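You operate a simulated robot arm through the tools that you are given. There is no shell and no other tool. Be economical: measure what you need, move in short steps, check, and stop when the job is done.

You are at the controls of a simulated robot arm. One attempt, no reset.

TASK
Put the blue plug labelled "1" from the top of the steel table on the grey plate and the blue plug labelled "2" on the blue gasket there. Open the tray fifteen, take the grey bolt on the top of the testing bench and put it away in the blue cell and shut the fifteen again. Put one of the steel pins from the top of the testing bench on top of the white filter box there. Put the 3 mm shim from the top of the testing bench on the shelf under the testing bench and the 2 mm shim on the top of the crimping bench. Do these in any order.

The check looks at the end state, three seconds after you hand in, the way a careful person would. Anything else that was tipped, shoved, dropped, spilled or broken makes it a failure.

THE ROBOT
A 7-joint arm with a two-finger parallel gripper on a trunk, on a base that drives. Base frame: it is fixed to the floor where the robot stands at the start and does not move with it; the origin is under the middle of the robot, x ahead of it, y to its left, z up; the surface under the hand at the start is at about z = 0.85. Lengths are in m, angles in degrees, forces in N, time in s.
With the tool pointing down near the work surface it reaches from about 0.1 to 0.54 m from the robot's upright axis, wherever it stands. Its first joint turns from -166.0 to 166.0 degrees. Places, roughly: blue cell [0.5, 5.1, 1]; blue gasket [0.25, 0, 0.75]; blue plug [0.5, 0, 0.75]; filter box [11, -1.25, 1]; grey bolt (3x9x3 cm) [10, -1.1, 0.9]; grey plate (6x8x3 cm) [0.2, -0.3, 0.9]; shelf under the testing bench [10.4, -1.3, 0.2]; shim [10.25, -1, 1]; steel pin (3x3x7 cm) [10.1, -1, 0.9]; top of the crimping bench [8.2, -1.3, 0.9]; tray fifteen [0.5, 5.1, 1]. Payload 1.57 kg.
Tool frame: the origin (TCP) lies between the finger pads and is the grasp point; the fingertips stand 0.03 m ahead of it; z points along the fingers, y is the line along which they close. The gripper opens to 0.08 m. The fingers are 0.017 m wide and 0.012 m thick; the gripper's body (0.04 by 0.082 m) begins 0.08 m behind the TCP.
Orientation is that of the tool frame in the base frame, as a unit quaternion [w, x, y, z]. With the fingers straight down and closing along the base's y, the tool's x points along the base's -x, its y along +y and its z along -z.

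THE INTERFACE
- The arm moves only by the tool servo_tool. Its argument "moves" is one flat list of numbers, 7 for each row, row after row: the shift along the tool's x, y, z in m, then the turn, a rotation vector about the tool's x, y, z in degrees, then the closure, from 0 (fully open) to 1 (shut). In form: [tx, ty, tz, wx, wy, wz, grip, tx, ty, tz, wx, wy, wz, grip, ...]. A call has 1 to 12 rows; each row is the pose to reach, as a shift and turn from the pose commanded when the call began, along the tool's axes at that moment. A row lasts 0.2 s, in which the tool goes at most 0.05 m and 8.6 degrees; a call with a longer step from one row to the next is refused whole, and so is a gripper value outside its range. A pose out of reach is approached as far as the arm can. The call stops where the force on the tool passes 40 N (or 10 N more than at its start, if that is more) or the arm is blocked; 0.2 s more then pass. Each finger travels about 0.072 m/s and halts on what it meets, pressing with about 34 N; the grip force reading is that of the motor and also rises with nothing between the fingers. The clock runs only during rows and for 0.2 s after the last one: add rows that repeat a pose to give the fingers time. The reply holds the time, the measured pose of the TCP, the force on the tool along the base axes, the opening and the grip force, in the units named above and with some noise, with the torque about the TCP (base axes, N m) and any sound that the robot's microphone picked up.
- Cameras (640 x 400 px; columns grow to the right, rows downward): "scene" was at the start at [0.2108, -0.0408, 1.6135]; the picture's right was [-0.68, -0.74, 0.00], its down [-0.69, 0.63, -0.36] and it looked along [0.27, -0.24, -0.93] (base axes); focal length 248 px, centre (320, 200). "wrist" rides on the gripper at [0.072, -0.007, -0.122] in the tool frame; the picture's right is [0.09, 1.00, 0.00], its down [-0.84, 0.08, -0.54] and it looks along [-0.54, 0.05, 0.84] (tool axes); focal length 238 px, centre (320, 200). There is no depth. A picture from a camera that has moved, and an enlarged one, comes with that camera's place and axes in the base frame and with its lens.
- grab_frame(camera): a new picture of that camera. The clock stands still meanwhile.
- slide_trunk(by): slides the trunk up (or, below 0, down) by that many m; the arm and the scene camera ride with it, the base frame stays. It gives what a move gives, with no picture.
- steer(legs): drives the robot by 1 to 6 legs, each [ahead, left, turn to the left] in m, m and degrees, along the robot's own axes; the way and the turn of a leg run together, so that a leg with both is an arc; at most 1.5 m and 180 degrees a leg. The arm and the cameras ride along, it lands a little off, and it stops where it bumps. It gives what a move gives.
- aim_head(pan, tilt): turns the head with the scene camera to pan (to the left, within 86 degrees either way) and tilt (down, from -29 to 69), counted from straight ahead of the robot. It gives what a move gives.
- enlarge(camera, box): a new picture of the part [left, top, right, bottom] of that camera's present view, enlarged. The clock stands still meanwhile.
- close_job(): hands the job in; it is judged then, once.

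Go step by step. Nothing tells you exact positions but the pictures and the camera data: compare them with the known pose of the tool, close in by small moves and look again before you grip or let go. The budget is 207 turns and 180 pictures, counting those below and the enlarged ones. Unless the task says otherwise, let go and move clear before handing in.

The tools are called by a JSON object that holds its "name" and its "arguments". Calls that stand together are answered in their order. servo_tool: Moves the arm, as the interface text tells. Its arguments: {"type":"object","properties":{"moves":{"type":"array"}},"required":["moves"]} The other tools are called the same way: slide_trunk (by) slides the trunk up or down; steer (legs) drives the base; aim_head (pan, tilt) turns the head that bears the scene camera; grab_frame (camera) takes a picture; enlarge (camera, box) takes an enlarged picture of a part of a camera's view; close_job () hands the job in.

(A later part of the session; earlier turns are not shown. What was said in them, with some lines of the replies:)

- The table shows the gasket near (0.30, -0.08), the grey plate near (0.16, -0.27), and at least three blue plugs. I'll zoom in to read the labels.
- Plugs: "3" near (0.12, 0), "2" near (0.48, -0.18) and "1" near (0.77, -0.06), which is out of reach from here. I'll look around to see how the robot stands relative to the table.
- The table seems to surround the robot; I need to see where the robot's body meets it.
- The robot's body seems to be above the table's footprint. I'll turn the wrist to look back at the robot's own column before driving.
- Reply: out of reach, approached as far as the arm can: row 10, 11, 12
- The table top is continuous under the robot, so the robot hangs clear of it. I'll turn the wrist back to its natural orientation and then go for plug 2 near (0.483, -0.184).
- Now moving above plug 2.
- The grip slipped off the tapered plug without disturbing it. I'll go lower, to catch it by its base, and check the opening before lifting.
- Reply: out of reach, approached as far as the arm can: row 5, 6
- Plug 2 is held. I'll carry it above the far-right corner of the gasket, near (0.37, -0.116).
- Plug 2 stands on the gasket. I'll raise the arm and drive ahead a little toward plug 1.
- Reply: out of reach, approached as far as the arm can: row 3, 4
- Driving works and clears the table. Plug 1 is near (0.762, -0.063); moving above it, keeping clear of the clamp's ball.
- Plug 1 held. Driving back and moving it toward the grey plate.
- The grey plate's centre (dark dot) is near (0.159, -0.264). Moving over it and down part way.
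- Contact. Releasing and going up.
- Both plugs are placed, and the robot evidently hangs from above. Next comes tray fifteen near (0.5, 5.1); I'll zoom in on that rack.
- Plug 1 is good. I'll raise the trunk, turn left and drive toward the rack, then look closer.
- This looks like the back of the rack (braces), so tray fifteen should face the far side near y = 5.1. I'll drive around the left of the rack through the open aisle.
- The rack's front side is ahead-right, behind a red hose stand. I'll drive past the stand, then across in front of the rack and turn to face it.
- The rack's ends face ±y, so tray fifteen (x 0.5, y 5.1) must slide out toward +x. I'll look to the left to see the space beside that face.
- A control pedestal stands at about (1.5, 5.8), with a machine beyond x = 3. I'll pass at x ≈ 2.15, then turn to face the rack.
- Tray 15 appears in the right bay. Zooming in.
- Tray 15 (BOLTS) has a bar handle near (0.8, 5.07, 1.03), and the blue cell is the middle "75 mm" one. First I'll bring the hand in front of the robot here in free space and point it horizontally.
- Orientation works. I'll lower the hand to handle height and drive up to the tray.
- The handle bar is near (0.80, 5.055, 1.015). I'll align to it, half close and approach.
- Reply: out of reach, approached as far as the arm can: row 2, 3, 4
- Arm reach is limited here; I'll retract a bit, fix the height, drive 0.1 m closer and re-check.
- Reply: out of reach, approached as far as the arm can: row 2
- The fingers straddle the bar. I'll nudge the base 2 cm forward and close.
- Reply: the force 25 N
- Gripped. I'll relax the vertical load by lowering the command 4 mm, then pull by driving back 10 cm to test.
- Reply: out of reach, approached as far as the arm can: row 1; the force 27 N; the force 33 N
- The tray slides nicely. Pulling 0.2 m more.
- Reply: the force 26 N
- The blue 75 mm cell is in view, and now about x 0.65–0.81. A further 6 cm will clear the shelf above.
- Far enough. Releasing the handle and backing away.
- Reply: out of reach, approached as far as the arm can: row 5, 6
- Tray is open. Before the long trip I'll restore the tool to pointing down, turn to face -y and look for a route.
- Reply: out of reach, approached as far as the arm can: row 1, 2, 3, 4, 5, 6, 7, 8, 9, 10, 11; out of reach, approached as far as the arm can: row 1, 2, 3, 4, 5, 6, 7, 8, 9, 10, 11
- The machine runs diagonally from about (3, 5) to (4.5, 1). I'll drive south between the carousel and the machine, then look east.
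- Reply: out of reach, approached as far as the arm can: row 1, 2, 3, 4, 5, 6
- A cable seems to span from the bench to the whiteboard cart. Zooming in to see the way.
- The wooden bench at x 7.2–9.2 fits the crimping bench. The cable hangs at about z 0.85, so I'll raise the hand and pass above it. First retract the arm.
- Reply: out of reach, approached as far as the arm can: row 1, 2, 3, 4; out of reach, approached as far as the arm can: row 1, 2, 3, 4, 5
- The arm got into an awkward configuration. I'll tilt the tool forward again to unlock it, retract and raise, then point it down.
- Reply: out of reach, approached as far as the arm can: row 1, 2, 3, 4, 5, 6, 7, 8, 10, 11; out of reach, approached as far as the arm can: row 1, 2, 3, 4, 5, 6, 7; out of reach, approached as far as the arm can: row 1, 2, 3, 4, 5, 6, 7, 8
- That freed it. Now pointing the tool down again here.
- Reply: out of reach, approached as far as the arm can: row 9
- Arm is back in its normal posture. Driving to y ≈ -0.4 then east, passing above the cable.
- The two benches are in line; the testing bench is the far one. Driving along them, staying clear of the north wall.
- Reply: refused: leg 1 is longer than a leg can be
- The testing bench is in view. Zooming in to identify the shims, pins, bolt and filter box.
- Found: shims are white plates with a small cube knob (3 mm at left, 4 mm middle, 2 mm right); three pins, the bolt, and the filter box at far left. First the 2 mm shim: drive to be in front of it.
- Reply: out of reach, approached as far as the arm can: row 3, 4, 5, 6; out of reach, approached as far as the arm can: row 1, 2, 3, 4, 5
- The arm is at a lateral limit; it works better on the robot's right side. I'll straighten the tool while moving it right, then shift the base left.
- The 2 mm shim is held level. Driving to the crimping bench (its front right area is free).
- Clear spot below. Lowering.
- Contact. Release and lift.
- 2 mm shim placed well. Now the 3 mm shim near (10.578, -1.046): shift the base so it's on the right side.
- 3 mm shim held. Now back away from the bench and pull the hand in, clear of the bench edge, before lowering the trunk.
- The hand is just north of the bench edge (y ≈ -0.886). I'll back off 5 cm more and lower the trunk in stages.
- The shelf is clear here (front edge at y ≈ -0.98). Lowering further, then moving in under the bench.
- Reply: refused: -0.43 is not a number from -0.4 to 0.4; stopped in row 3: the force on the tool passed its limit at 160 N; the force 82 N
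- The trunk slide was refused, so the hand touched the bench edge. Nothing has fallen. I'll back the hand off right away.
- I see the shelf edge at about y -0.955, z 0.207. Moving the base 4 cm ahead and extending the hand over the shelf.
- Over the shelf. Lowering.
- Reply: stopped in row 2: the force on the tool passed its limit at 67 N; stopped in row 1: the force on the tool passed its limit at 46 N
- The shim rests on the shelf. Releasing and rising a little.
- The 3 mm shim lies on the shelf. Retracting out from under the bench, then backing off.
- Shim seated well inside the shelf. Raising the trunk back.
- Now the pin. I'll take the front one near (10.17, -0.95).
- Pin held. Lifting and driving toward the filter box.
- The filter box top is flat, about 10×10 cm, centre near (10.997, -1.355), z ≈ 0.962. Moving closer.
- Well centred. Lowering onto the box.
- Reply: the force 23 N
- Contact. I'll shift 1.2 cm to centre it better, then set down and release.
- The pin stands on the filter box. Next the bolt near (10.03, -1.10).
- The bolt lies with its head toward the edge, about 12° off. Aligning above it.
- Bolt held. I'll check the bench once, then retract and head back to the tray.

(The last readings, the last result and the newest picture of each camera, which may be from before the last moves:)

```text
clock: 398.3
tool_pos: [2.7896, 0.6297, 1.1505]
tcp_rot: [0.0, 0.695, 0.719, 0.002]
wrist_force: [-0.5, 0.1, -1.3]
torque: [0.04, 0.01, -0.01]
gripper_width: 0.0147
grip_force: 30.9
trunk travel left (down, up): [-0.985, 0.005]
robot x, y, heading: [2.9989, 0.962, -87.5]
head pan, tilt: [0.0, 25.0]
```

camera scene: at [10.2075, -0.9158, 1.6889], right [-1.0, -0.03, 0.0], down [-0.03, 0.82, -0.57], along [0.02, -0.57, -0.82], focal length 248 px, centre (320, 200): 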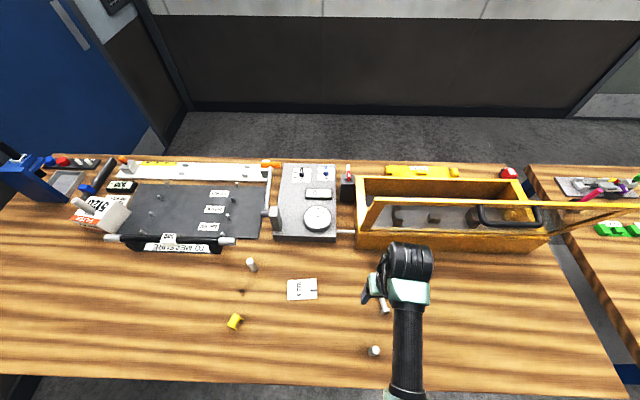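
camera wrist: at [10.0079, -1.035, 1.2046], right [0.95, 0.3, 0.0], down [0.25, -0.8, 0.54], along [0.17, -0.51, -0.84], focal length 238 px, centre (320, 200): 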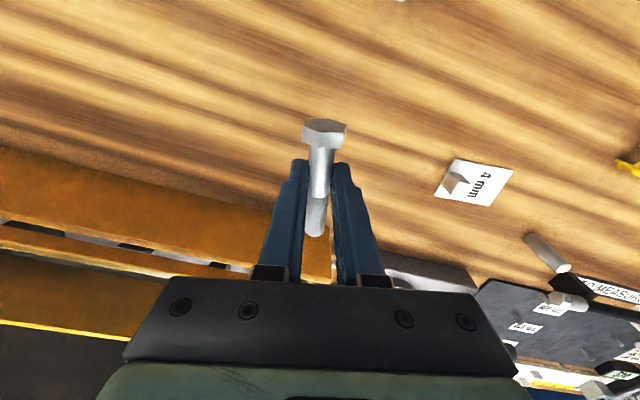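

{"name": "steer", "arguments": {"legs": [[0, 0, -2.3], [-1.3, -0.2, 0], [-1.4, -0.3, 0], [-1.4, -0.4, 0], [0, 0, -90]]}}

{"name": "aim_head", "arguments": {"pan": 0, "tilt": 40}}

{"name": "grab_frame", "arguments": {"camera": "scene"}}

{"name": "grab_frame", "arguments": {"camera": "wrist"}}

```text
clock: 422.6
tool_pos: [1.7028, 5.2551, 1.1504]
tcp_rot: [0.002, 1.0, 0.009, 0.001]
wrist_force: [0.3, 0.3, -1.5]
torque: [0.0, 0.0, 0.02]
gripper_width: 0.0147
grip_force: 30.7
trunk travel left (down, up): [-0.985, 0.005]
robot x, y, heading: [2.0349, 5.0398, -178.6]
head pan, tilt: [0.0, 25.0]
```

```text
clock: 423.4
tool_pos: [1.7014, 5.255, 1.1514]
tcp_rot: [0.002, 1.0, 0.009, 0.0]
wrist_force: [0.7, -0.6, -1.1]
torque: [-0.01, 0.0, -0.01]
gripper_width: 0.0143
grip_force: 30.7
trunk travel left (down, up): [-0.985, 0.005]
robot x, y, heading: [2.0314, 5.0352, -178.5]
head pan, tilt: [0.0, 40.0]
```

```text
50 pictures are left
camera scene: at [1.7749, 5.0298, 1.7596], right [-0.02, 1.0, 0.0], down [0.64, 0.01, -0.77], along [-0.77, -0.02, -0.64], focal length 248 px, centre (320, 200)
```

scene: 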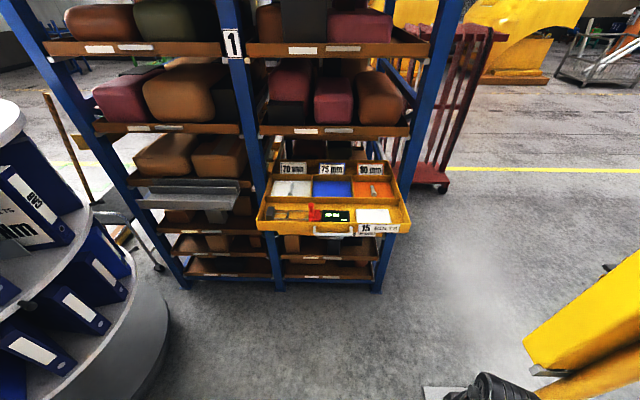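

```text
49 pictures are left
camera wrist: at [1.7739, 5.2627, 1.2741], right [0.11, -0.99, 0.0], down [-0.84, -0.09, 0.54], along [-0.54, -0.06, -0.84], focal length 238 px, centre (320, 200)
```

wrist: 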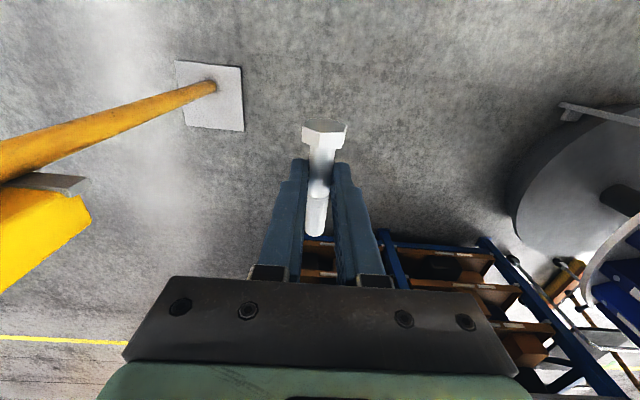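

The tray is still open. I'll move in front of it with the hand above the tray front, then tilt the tool a bit to stay clear of the shelf above.

{"name": "steer", "arguments": {"legs": [[0.66, 0.12, 0]]}}

{"name": "servo_tool", "arguments": {"moves": [0, 0, 0, 0, -7, 0, 1, 0, 0, 0, 0, -14, 0, 1, 0, 0, 0, 0, -20, 0, 1]}}

{"name": "aim_head", "arguments": {"pan": 0, "tilt": 55}}

{"name": "grab_frame", "arguments": {"camera": "scene"}}

{"name": "grab_frame", "arguments": {"camera": "wrist"}}

```text
clock: 427.1
tool_pos: [1.0508, 5.126, 1.1519]
tcp_rot: [0.001, 1.0, 0.004, 0.0]
wrist_force: [-0.1, -0.1, -1.7]
torque: [0.04, -0.05, 0.02]
gripper_width: 0.0145
grip_force: 30.8
trunk travel left (down, up): [-0.985, 0.005]
robot x, y, heading: [1.3757, 4.9076, -179.3]
head pan, tilt: [0.0, 40.0]
```

```text
clock: 427.9
tool_pos: [1.0493, 5.1259, 1.1523]
tcp_rot: [0.003, 0.985, 0.003, -0.174]
wrist_force: [0.5, 0.6, -1.5]
torque: [0.06, 0.01, -0.01]
gripper_width: 0.0147
grip_force: 30.5
trunk travel left (down, up): [-0.985, 0.005]
robot x, y, heading: [1.3785, 4.905, -179.2]
head pan, tilt: [0.0, 40.0]
```

```text
clock: 428.6
tool_pos: [1.0488, 5.1253, 1.1507]
tcp_rot: [0.002, 0.985, 0.003, -0.173]
wrist_force: [-0.4, -0.3, -0.7]
torque: [-0.02, -0.02, -0.01]
gripper_width: 0.0147
grip_force: 30.6
trunk travel left (down, up): [-0.985, 0.005]
robot x, y, heading: [1.3797, 4.9048, -179.2]
head pan, tilt: [0.0, 55.0]
```

```text
48 pictures are left
camera scene: at [1.133, 4.9001, 1.7389], right [-0.01, 1.0, 0.0], down [0.82, 0.01, -0.57], along [-0.57, -0.01, -0.82], focal length 248 px, centre (320, 200)
```

scene: 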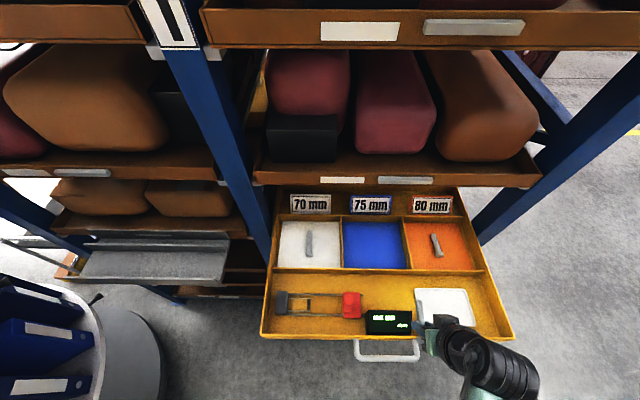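

```text
47 pictures are left
camera wrist: at [1.1586, 5.1329, 1.2425], right [0.09, -1.0, -0.03], down [-0.6, -0.08, 0.8], along [-0.79, -0.06, -0.61], focal length 238 px, centre (320, 200)
```

wrist: 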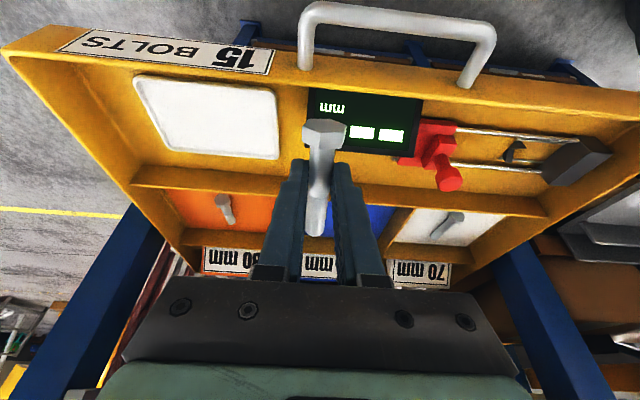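

The blue cell spans about x 0.71–0.87, y 4.97–5.17. Moving the bolt over its centre.

{"name": "steer", "arguments": {"legs": [[0.12, 0, 0]]}}

{"name": "servo_tool", "arguments": {"moves": [-0.03, 0.015, 0.011, 0, 0, 0, 1, -0.06, 0.03, 0.022, 0, 0, 0, 1, -0.09, 0.045, 0.033, 0, 0, 0, 1, -0.122, 0.055, 0.0445, 0, 0, 0, 1]}}

{"name": "grab_frame", "arguments": {"camera": "scene"}}

{"name": "grab_frame", "arguments": {"camera": "wrist"}}

```text
clock: 429.9
tool_pos: [0.9302, 5.1241, 1.1514]
tcp_rot: [0.002, 0.985, 0.003, -0.173]
wrist_force: [-0.4, 0.1, -0.5]
torque: [0.0, -0.06, -0.03]
gripper_width: 0.0144
grip_force: 30.5
trunk travel left (down, up): [-0.985, 0.005]
robot x, y, heading: [1.2526, 4.9084, -179.3]
head pan, tilt: [0.0, 55.0]
```

```text
clock: 430.9
tool_pos: [0.8001, 5.0695, 1.1537]
tcp_rot: [0.003, 0.985, 0.003, -0.173]
wrist_force: [-0.1, -0.1, -1.1]
torque: [0.0, 0.02, -0.03]
gripper_width: 0.0146
grip_force: 30.9
trunk travel left (down, up): [-0.985, 0.005]
robot x, y, heading: [1.2545, 4.9023, -179.4]
head pan, tilt: [0.0, 55.0]
```

```text
46 pictures are left
camera scene: at [1.0121, 4.899, 1.7387], right [-0.01, 1.0, 0.0], down [0.82, 0.01, -0.57], along [-0.57, -0.01, -0.82], focal length 248 px, centre (320, 200)
```

scene: 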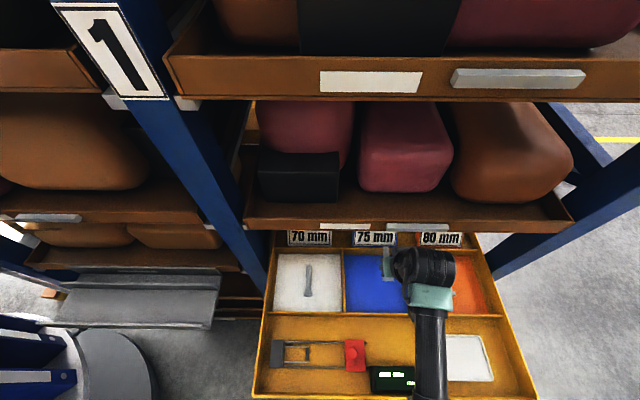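

```text
45 pictures are left
camera wrist: at [0.908, 5.0746, 1.2446], right [0.09, -1.0, -0.03], down [-0.6, -0.08, 0.79], along [-0.79, -0.06, -0.61], focal length 238 px, centre (320, 200)
```

wrist: 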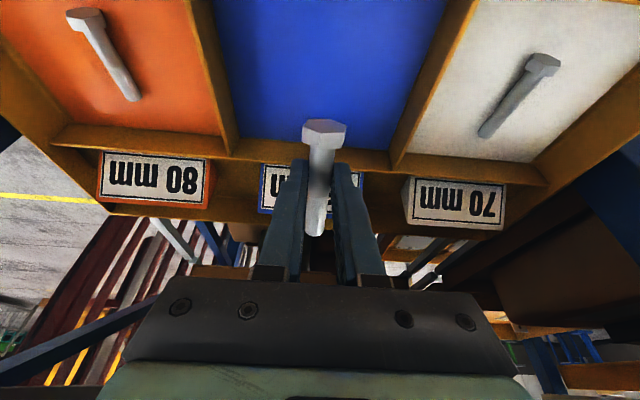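

{"name": "servo_tool", "arguments": {"moves": [0.018, 0, 0.025, 0, 0, 0, 1, 0.027, 0, 0.05, 0, 0, 0, 1, 0.033, 0, 0.063, 0, 0, 0, 1]}}

{"name": "grab_frame", "arguments": {"camera": "wrist"}}

```text
clock: 431.7
tool_pos: [0.8098, 5.0683, 1.0832]
tcp_rot: [0.002, 0.985, 0.003, -0.173]
wrist_force: [-0.1, 0.0, -0.8]
torque: [0.01, -0.01, -0.01]
gripper_width: 0.0146
grip_force: 30.3
trunk travel left (down, up): [-0.985, 0.005]
robot x, y, heading: [1.2554, 4.9074, -179.4]
head pan, tilt: [0.0, 55.0]
```

```text
44 pictures are left
camera wrist: at [0.9193, 5.0757, 1.173], right [0.09, -1.0, -0.03], down [-0.6, -0.08, 0.8], along [-0.79, -0.06, -0.61], focal length 238 px, centre (320, 200)
```

wrist: 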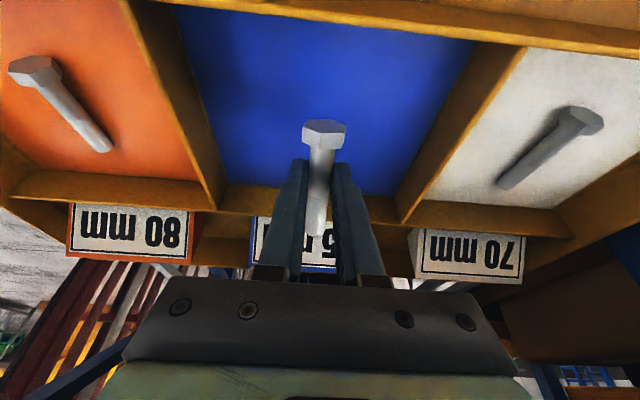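

{"name": "servo_tool", "arguments": {"moves": [0.005, 0, 0.014, 0, 0, 0, 1, 0.0085, 0, 0.0235, 0, 0, 0, 1, 0.0103, 0, 0.0282, 0, 0, 0, 1, 0.0103, 0, 0.0282, 0, 0, 0, 1]}}

{"name": "enlarge", "arguments": {"camera": "wrist", "box": [180, 20, 460, 260]}}

```text
clock: 432.7
tool_pos: [0.808, 5.0671, 1.0537]
tcp_rot: [0.003, 0.985, 0.003, -0.173]
wrist_force: [0.1, 0.0, -0.9]
torque: [-0.04, 0.01, 0.0]
gripper_width: 0.0149
grip_force: 30.5
trunk travel left (down, up): [-0.985, 0.005]
robot x, y, heading: [1.2553, 4.9077, -179.3]
head pan, tilt: [0.0, 55.0]
```

```text
1.67 times, centred on (320, 140) of wrist
camera zoom: at [0.9185, 5.0747, 1.1431], right [0.09, -1.0, -0.03], down [-0.6, -0.08, 0.8], along [-0.79, -0.06, -0.61], focal length 397 px, centre (320, 300)
```

zoom: 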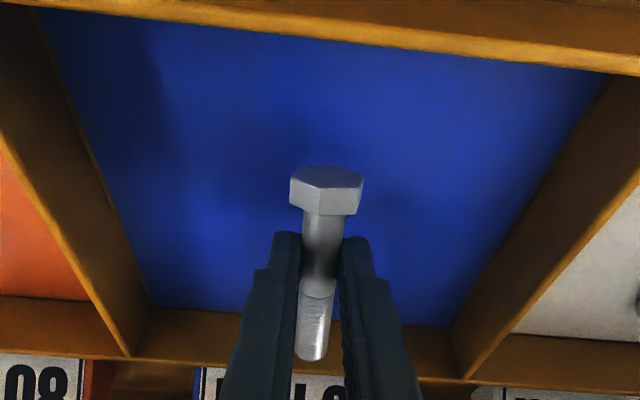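

{"name": "servo_tool", "arguments": {"moves": [0.0017, 0, 0.0047, 0, 0, 0, 1, 0.0034, 0, 0.0094, 0, 0, 0, 1, 0.0051, 0, 0.0141, 0, 0, 0, 1, 0.0068, 0, 0.0188, 0, 0, 0, 1, 0.0068, 0, 0.0188, 0, 0, 0, 1]}}

{"name": "enlarge", "arguments": {"camera": "wrist", "box": [180, 20, 460, 260]}}

```text
clock: 433.9
tool_pos: [0.8094, 5.0684, 1.0317]
tcp_rot: [0.002, 0.985, 0.003, -0.173]
wrist_force: [0.0, 0.4, -1.9]
torque: [0.0, -0.02, 0.0]
gripper_width: 0.0147
grip_force: 30.5
trunk travel left (down, up): [-0.985, 0.005]
robot x, y, heading: [1.2545, 4.9054, -179.1]
head pan, tilt: [0.0, 55.0]
```

```text
1.67 times, centred on (320, 140) of wrist
camera zoom: at [0.9189, 5.0752, 1.1227], right [0.09, -1.0, -0.03], down [-0.6, -0.08, 0.8], along [-0.79, -0.06, -0.61], focal length 397 px, centre (320, 300)
```

zoom: 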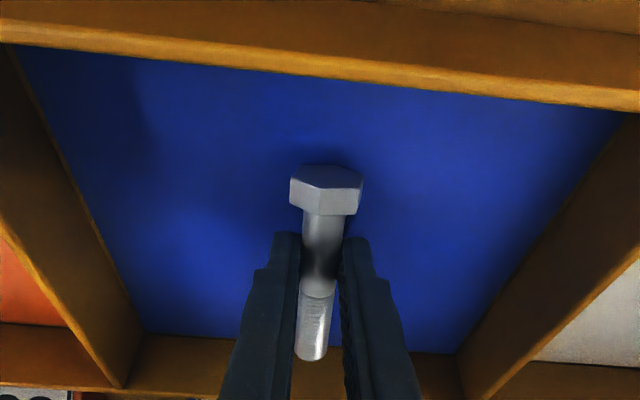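

{"name": "servo_tool", "arguments": {"moves": [0.0014, 0, 0.0038, 0, 0, 0, 1, 0.0027, 0, 0.0075, 0, 0, 0, 1, 0.0041, 0, 0.0113, 0, 0, 0, 1, 0.0041, 0, 0.0113, 0, 0, 0, 1]}}

```text
clock: 434.9
tool_pos: [0.8108, 5.0676, 1.0208]
tcp_rot: [0.001, 0.984, 0.002, -0.176]
wrist_force: [-1.4, 0.0, 19.1]
torque: [-0.06, -0.31, 0.01]
gripper_width: 0.0148
grip_force: 31.4
trunk travel left (down, up): [-0.985, 0.005]
robot x, y, heading: [1.2554, 4.9063, -179.5]
head pan, tilt: [0.0, 55.0]
```

Contact with the cell floor. Opening the gripper.

{"name": "servo_tool", "arguments": {"moves": [-0.0005, 0, -0.0015, 0, 4, 0, 1, -0.0005, 0, -0.0015, 0, 8, 0, 1, -0.0005, 0, -0.0015, 0, 8, 0, 0.7, -0.0005, 0, -0.0015, 0, 8, 0, 0.5, -0.0005, 0, -0.0015, 0, 8, 0, 0.4, -0.0005, 0, -0.0015, 0, 8, 0, 0.4, -0.015, 0, -0.04, 0, 0, 0, 0.4, -0.03, 0, -0.08, 0, 0, 0, 0.4, -0.045, 0, -0.12, 0, 0, 0, 0.4]}}

{"name": "grab_frame", "arguments": {"camera": "wrist"}}

```text
clock: 436.9
tool_pos: [0.8076, 5.0692, 1.1474]
tcp_rot: [0.003, 0.985, 0.003, -0.173]
wrist_force: [0.0, 0.5, -0.2]
torque: [0.01, 0.0, -0.04]
gripper_width: 0.0481
grip_force: 0.0
trunk travel left (down, up): [-0.985, 0.005]
robot x, y, heading: [1.2547, 4.9056, -179.3]
head pan, tilt: [0.0, 55.0]
```

```text
41 pictures are left
camera wrist: at [0.9176, 5.0765, 1.2376], right [0.09, -1.0, -0.03], down [-0.6, -0.08, 0.79], along [-0.79, -0.06, -0.61], focal length 238 px, centre (320, 200)
```

wrist: 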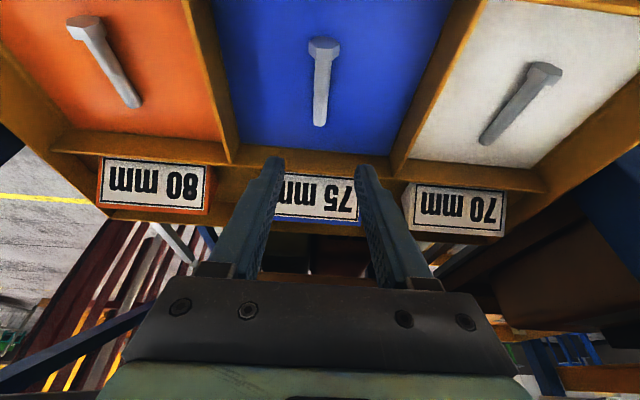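

The bolt lies in the blue cell. Now to shut the tray: back off, close the fingers, and lower the hand in front of the handle bar to push it.

{"name": "steer", "arguments": {"legs": [[-0.45, 0, 0]]}}

{"name": "servo_tool", "arguments": {"moves": [0.005, 0, 0.014, 0, 0, 0, 1, 0.014, 0.005, 0.038, 0, 0, 0, 1, 0.027, 0.01, 0.075, 0, 0, 0, 1, 0.0428, 0.01, 0.1175, 0, 0, 0, 1]}}

{"name": "grab_frame", "arguments": {"camera": "wrist"}}

{"name": "grab_frame", "arguments": {"camera": "scene"}}

```text
clock: 439.6
tool_pos: [1.2648, 5.0753, 1.1456]
tcp_rot: [0.002, 0.985, 0.004, -0.173]
wrist_force: [-0.4, -0.2, 0.2]
torque: [-0.01, 0.01, 0.0]
gripper_width: 0.0484
grip_force: 0.0
trunk travel left (down, up): [-0.985, 0.005]
robot x, y, heading: [1.714, 4.9118, -179.0]
head pan, tilt: [0.0, 55.0]
```

```text
clock: 440.6
tool_pos: [1.2671, 5.0661, 1.0189]
tcp_rot: [0.002, 0.985, 0.004, -0.173]
wrist_force: [-0.4, 0.3, 0.0]
torque: [-0.02, -0.02, 0.03]
gripper_width: 0.0
grip_force: 21.3
trunk travel left (down, up): [-0.985, 0.005]
robot x, y, heading: [1.7124, 4.9157, -179.1]
head pan, tilt: [0.0, 55.0]
```

```text
40 pictures are left
camera wrist: at [1.3756, 5.0734, 1.1091], right [0.09, -1.0, -0.03], down [-0.6, -0.08, 0.8], along [-0.79, -0.06, -0.61], focal length 238 px, centre (320, 200)
```

wrist: 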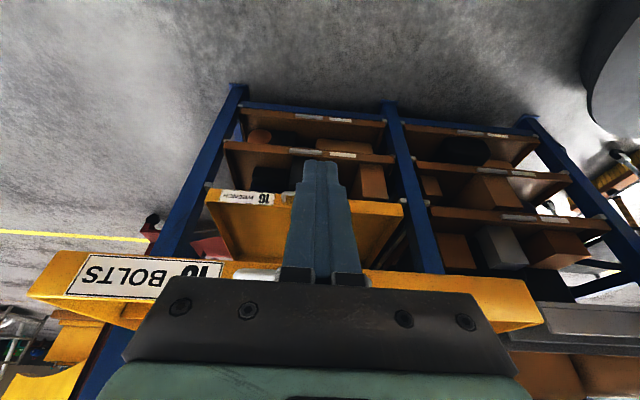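

```text
39 pictures are left
camera scene: at [1.4688, 4.9048, 1.7388], right [-0.01, 1.0, 0.0], down [0.82, 0.01, -0.57], along [-0.57, -0.01, -0.82], focal length 248 px, centre (320, 200)
```

scene: 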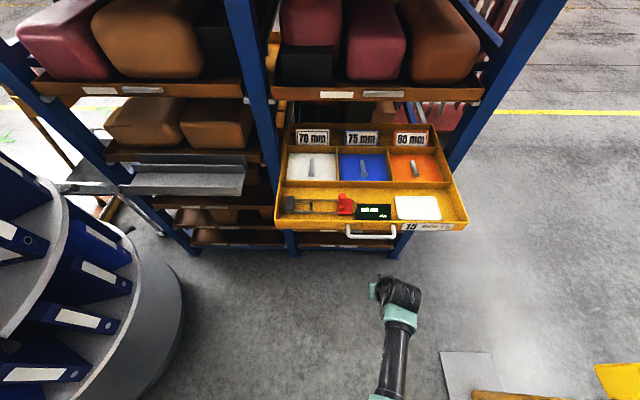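

Aligned with the handle centre. Pushing by driving ahead in steps.

{"name": "steer", "arguments": {"legs": [[0.22, 0, 0]]}}

{"name": "grab_frame", "arguments": {"camera": "scene"}}

{"name": "grab_frame", "arguments": {"camera": "wrist"}}

```text
clock: 442.3
tool_pos: [1.0475, 5.0627, 1.0194]
tcp_rot: [0.002, 0.985, 0.003, -0.174]
wrist_force: [1.7, 0.4, 0.9]
torque: [-0.02, 0.03, 0.0]
gripper_width: 0.0
grip_force: 21.6
trunk travel left (down, up): [-0.985, 0.005]
robot x, y, heading: [1.4946, 4.907, -179.1]
head pan, tilt: [0.0, 55.0]
```

```text
38 pictures are left
camera scene: at [1.2515, 4.9015, 1.739], right [-0.01, 1.0, 0.0], down [0.82, 0.01, -0.57], along [-0.57, -0.01, -0.82], focal length 248 px, centre (320, 200)
```

scene: 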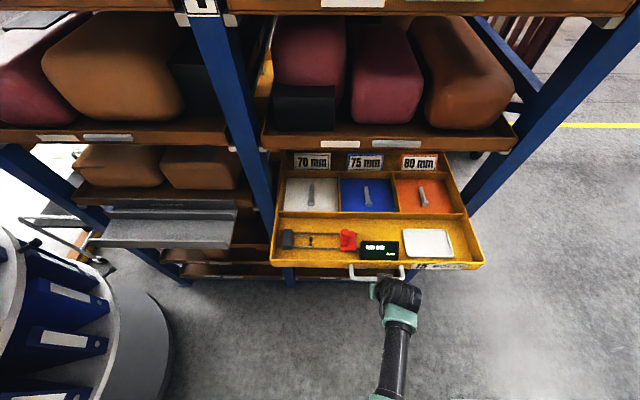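

```text
37 pictures are left
camera wrist: at [1.1575, 5.0701, 1.1099], right [0.09, -1.0, -0.03], down [-0.6, -0.08, 0.8], along [-0.79, -0.06, -0.61], focal length 238 px, centre (320, 200)
```

wrist: 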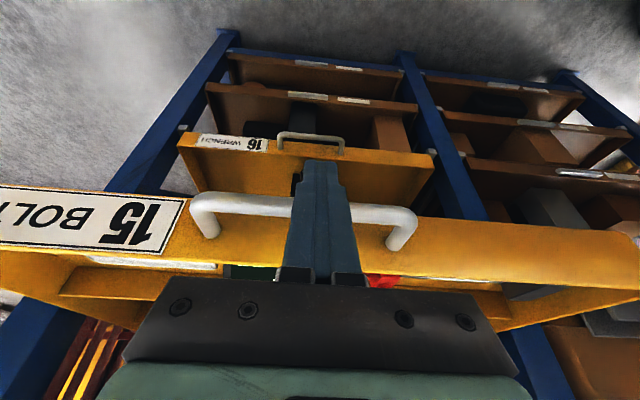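

{"name": "steer", "arguments": {"legs": [[0.16, 0, 0]]}}

{"name": "grab_frame", "arguments": {"camera": "scene"}}

```text
clock: 443.7
tool_pos: [0.891, 5.0584, 1.0193]
tcp_rot: [0.003, 0.985, 0.005, -0.174]
wrist_force: [0.6, 0.1, -0.7]
torque: [0.0, 0.0, 0.01]
gripper_width: 0.0
grip_force: 21.3
trunk travel left (down, up): [-0.985, 0.005]
robot x, y, heading: [1.3367, 4.9056, -179.2]
head pan, tilt: [0.0, 55.0]
```

```text
36 pictures are left
camera scene: at [1.0962, 4.8986, 1.7393], right [-0.02, 1.0, 0.0], down [0.82, 0.01, -0.57], along [-0.57, -0.01, -0.82], focal length 248 px, centre (320, 200)
```

scene: 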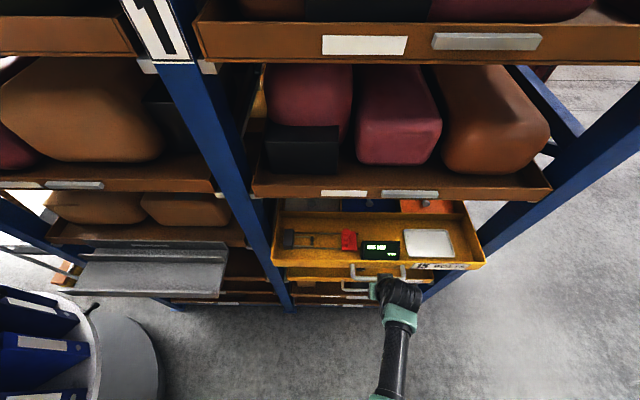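

{"name": "steer", "arguments": {"legs": [[0.06, 0, 0]]}}

{"name": "grab_frame", "arguments": {"camera": "scene"}}

```text
clock: 444.7
tool_pos: [0.834, 5.0593, 1.0198]
tcp_rot: [0.002, 0.984, 0.005, -0.176]
wrist_force: [-0.6, -1.0, 0.0]
torque: [0.01, 0.01, -0.04]
gripper_width: 0.0003
grip_force: 21.1
trunk travel left (down, up): [-0.985, 0.005]
robot x, y, heading: [1.277, 4.9034, -178.9]
head pan, tilt: [0.0, 55.0]
```

```text
35 pictures are left
camera scene: at [1.039, 4.8978, 1.7396], right [-0.02, 1.0, 0.0], down [0.82, 0.01, -0.58], along [-0.58, -0.01, -0.82], focal length 248 px, centre (320, 200)
```

scene: 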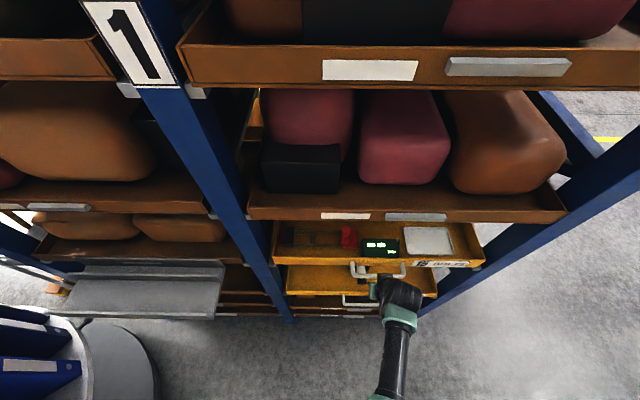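

{"name": "servo_tool", "arguments": {"moves": [-0.006, 0, 0.002, 0, 0, 0, 1, -0.011, 0, 0.004, 0, 0, 0, 1, -0.016, 0, 0.006, 0, 0, 0, 1, -0.021, 0, 0.0077, 0, 0, 0, 1, -0.026, 0, 0.0095, 0, 0, 0, 1, -0.03, 0, 0.011, 0, 0, 0, 1]}}

{"name": "grab_frame", "arguments": {"camera": "wrist"}}

```text
clock: 445.9
tool_pos: [0.8153, 5.0598, 1.0135]
tcp_rot: [0.005, 0.988, 0.001, -0.158]
wrist_force: [6.9, 1.2, -2.6]
torque: [-0.07, 0.63, 0.01]
gripper_width: 0.0
grip_force: 21.2
trunk travel left (down, up): [-0.985, 0.005]
robot x, y, heading: [1.2773, 4.902, -178.9]
head pan, tilt: [0.0, 55.0]
stopped in row 6: the force on the tool passed its limit at 43 N (the readings are from after the stop); the commanded pose is now the measured one
```

```text
34 pictures are left
camera wrist: at [0.9216, 5.0668, 1.1071], right [0.09, -1.0, -0.02], down [-0.62, -0.07, 0.78], along [-0.78, -0.06, -0.63], focal length 238 px, centre (320, 200)
```

wrist: 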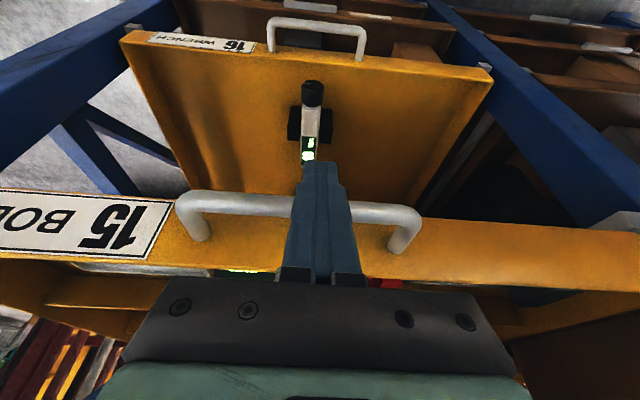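

The tray hit its stop. Backing off and checking.

{"name": "steer", "arguments": {"legs": [[-0.75, 0, 0]]}}

{"name": "aim_head", "arguments": {"pan": 5, "tilt": 30}}

{"name": "enlarge", "arguments": {"camera": "scene", "box": [220, 130, 440, 290]}}

```text
clock: 450.0
tool_pos: [1.5782, 5.0727, 1.0137]
tcp_rot: [0.003, 0.987, -0.008, -0.161]
wrist_force: [1.0, -0.1, -0.3]
torque: [-0.03, 0.03, -0.01]
gripper_width: 0.0001
grip_force: 21.2
trunk travel left (down, up): [-0.985, 0.005]
robot x, y, heading: [2.0397, 4.9059, 179.5]
head pan, tilt: [0.0, 55.0]
```

```text
clock: 450.9
tool_pos: [1.5784, 5.0722, 1.0146]
tcp_rot: [0.003, 0.987, -0.008, -0.161]
wrist_force: [0.0, -0.4, 0.1]
torque: [0.02, 0.01, 0.02]
gripper_width: 0.0
grip_force: 21.3
trunk travel left (down, up): [-0.985, 0.005]
robot x, y, heading: [2.0405, 4.9084, 179.6]
head pan, tilt: [5.0, 30.0]
```

```text
2.50 times, centred on (330, 210) of scene
camera zoom: at [1.7798, 4.8991, 1.7749], right [-0.08, 1.0, 0.0], down [0.5, 0.04, -0.87], along [-0.86, -0.07, -0.5], focal length 621 px, centre (295, 175)
```

zoom: 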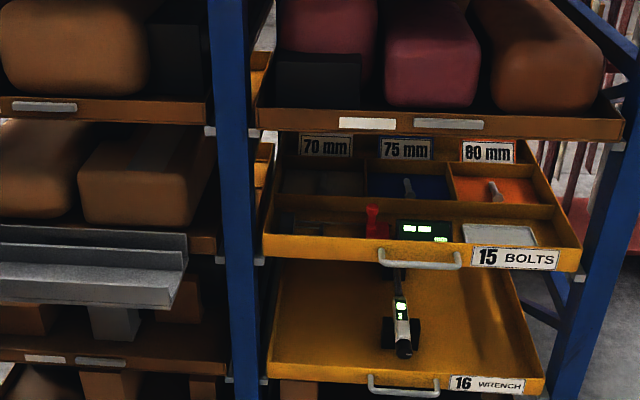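

Both plugs, the pin, both shims and the bolt are where the task asked, and tray 15 is shut. The hand is empty and clear.

{"name": "close_job", "arguments": {}}

```text
The job is handed in.
```

I handed the job in with every item placed. I saw each one in place when I set it down, but I did not go back to look at the plugs or benches again at the end.

- **Plugs:** plug 1 stands on the grey plate and plug 2 on a corner of the blue gasket.
- **Bolt:** it lies in the blue "75 mm" cell of tray fifteen, and the tray is pushed shut to its stop.
- **Pin:** one steel pin stands on top of the white filter box.
- **Shims:** the 3 mm shim is on the shelf under the testing bench and the 2 mm shim is on top of the crimping bench.

The hand bumped the front edge of the testing bench once at about 160 N, while I was moving the 3 mm shim. In the pictures just after, nothing on the bench had moved or fallen.
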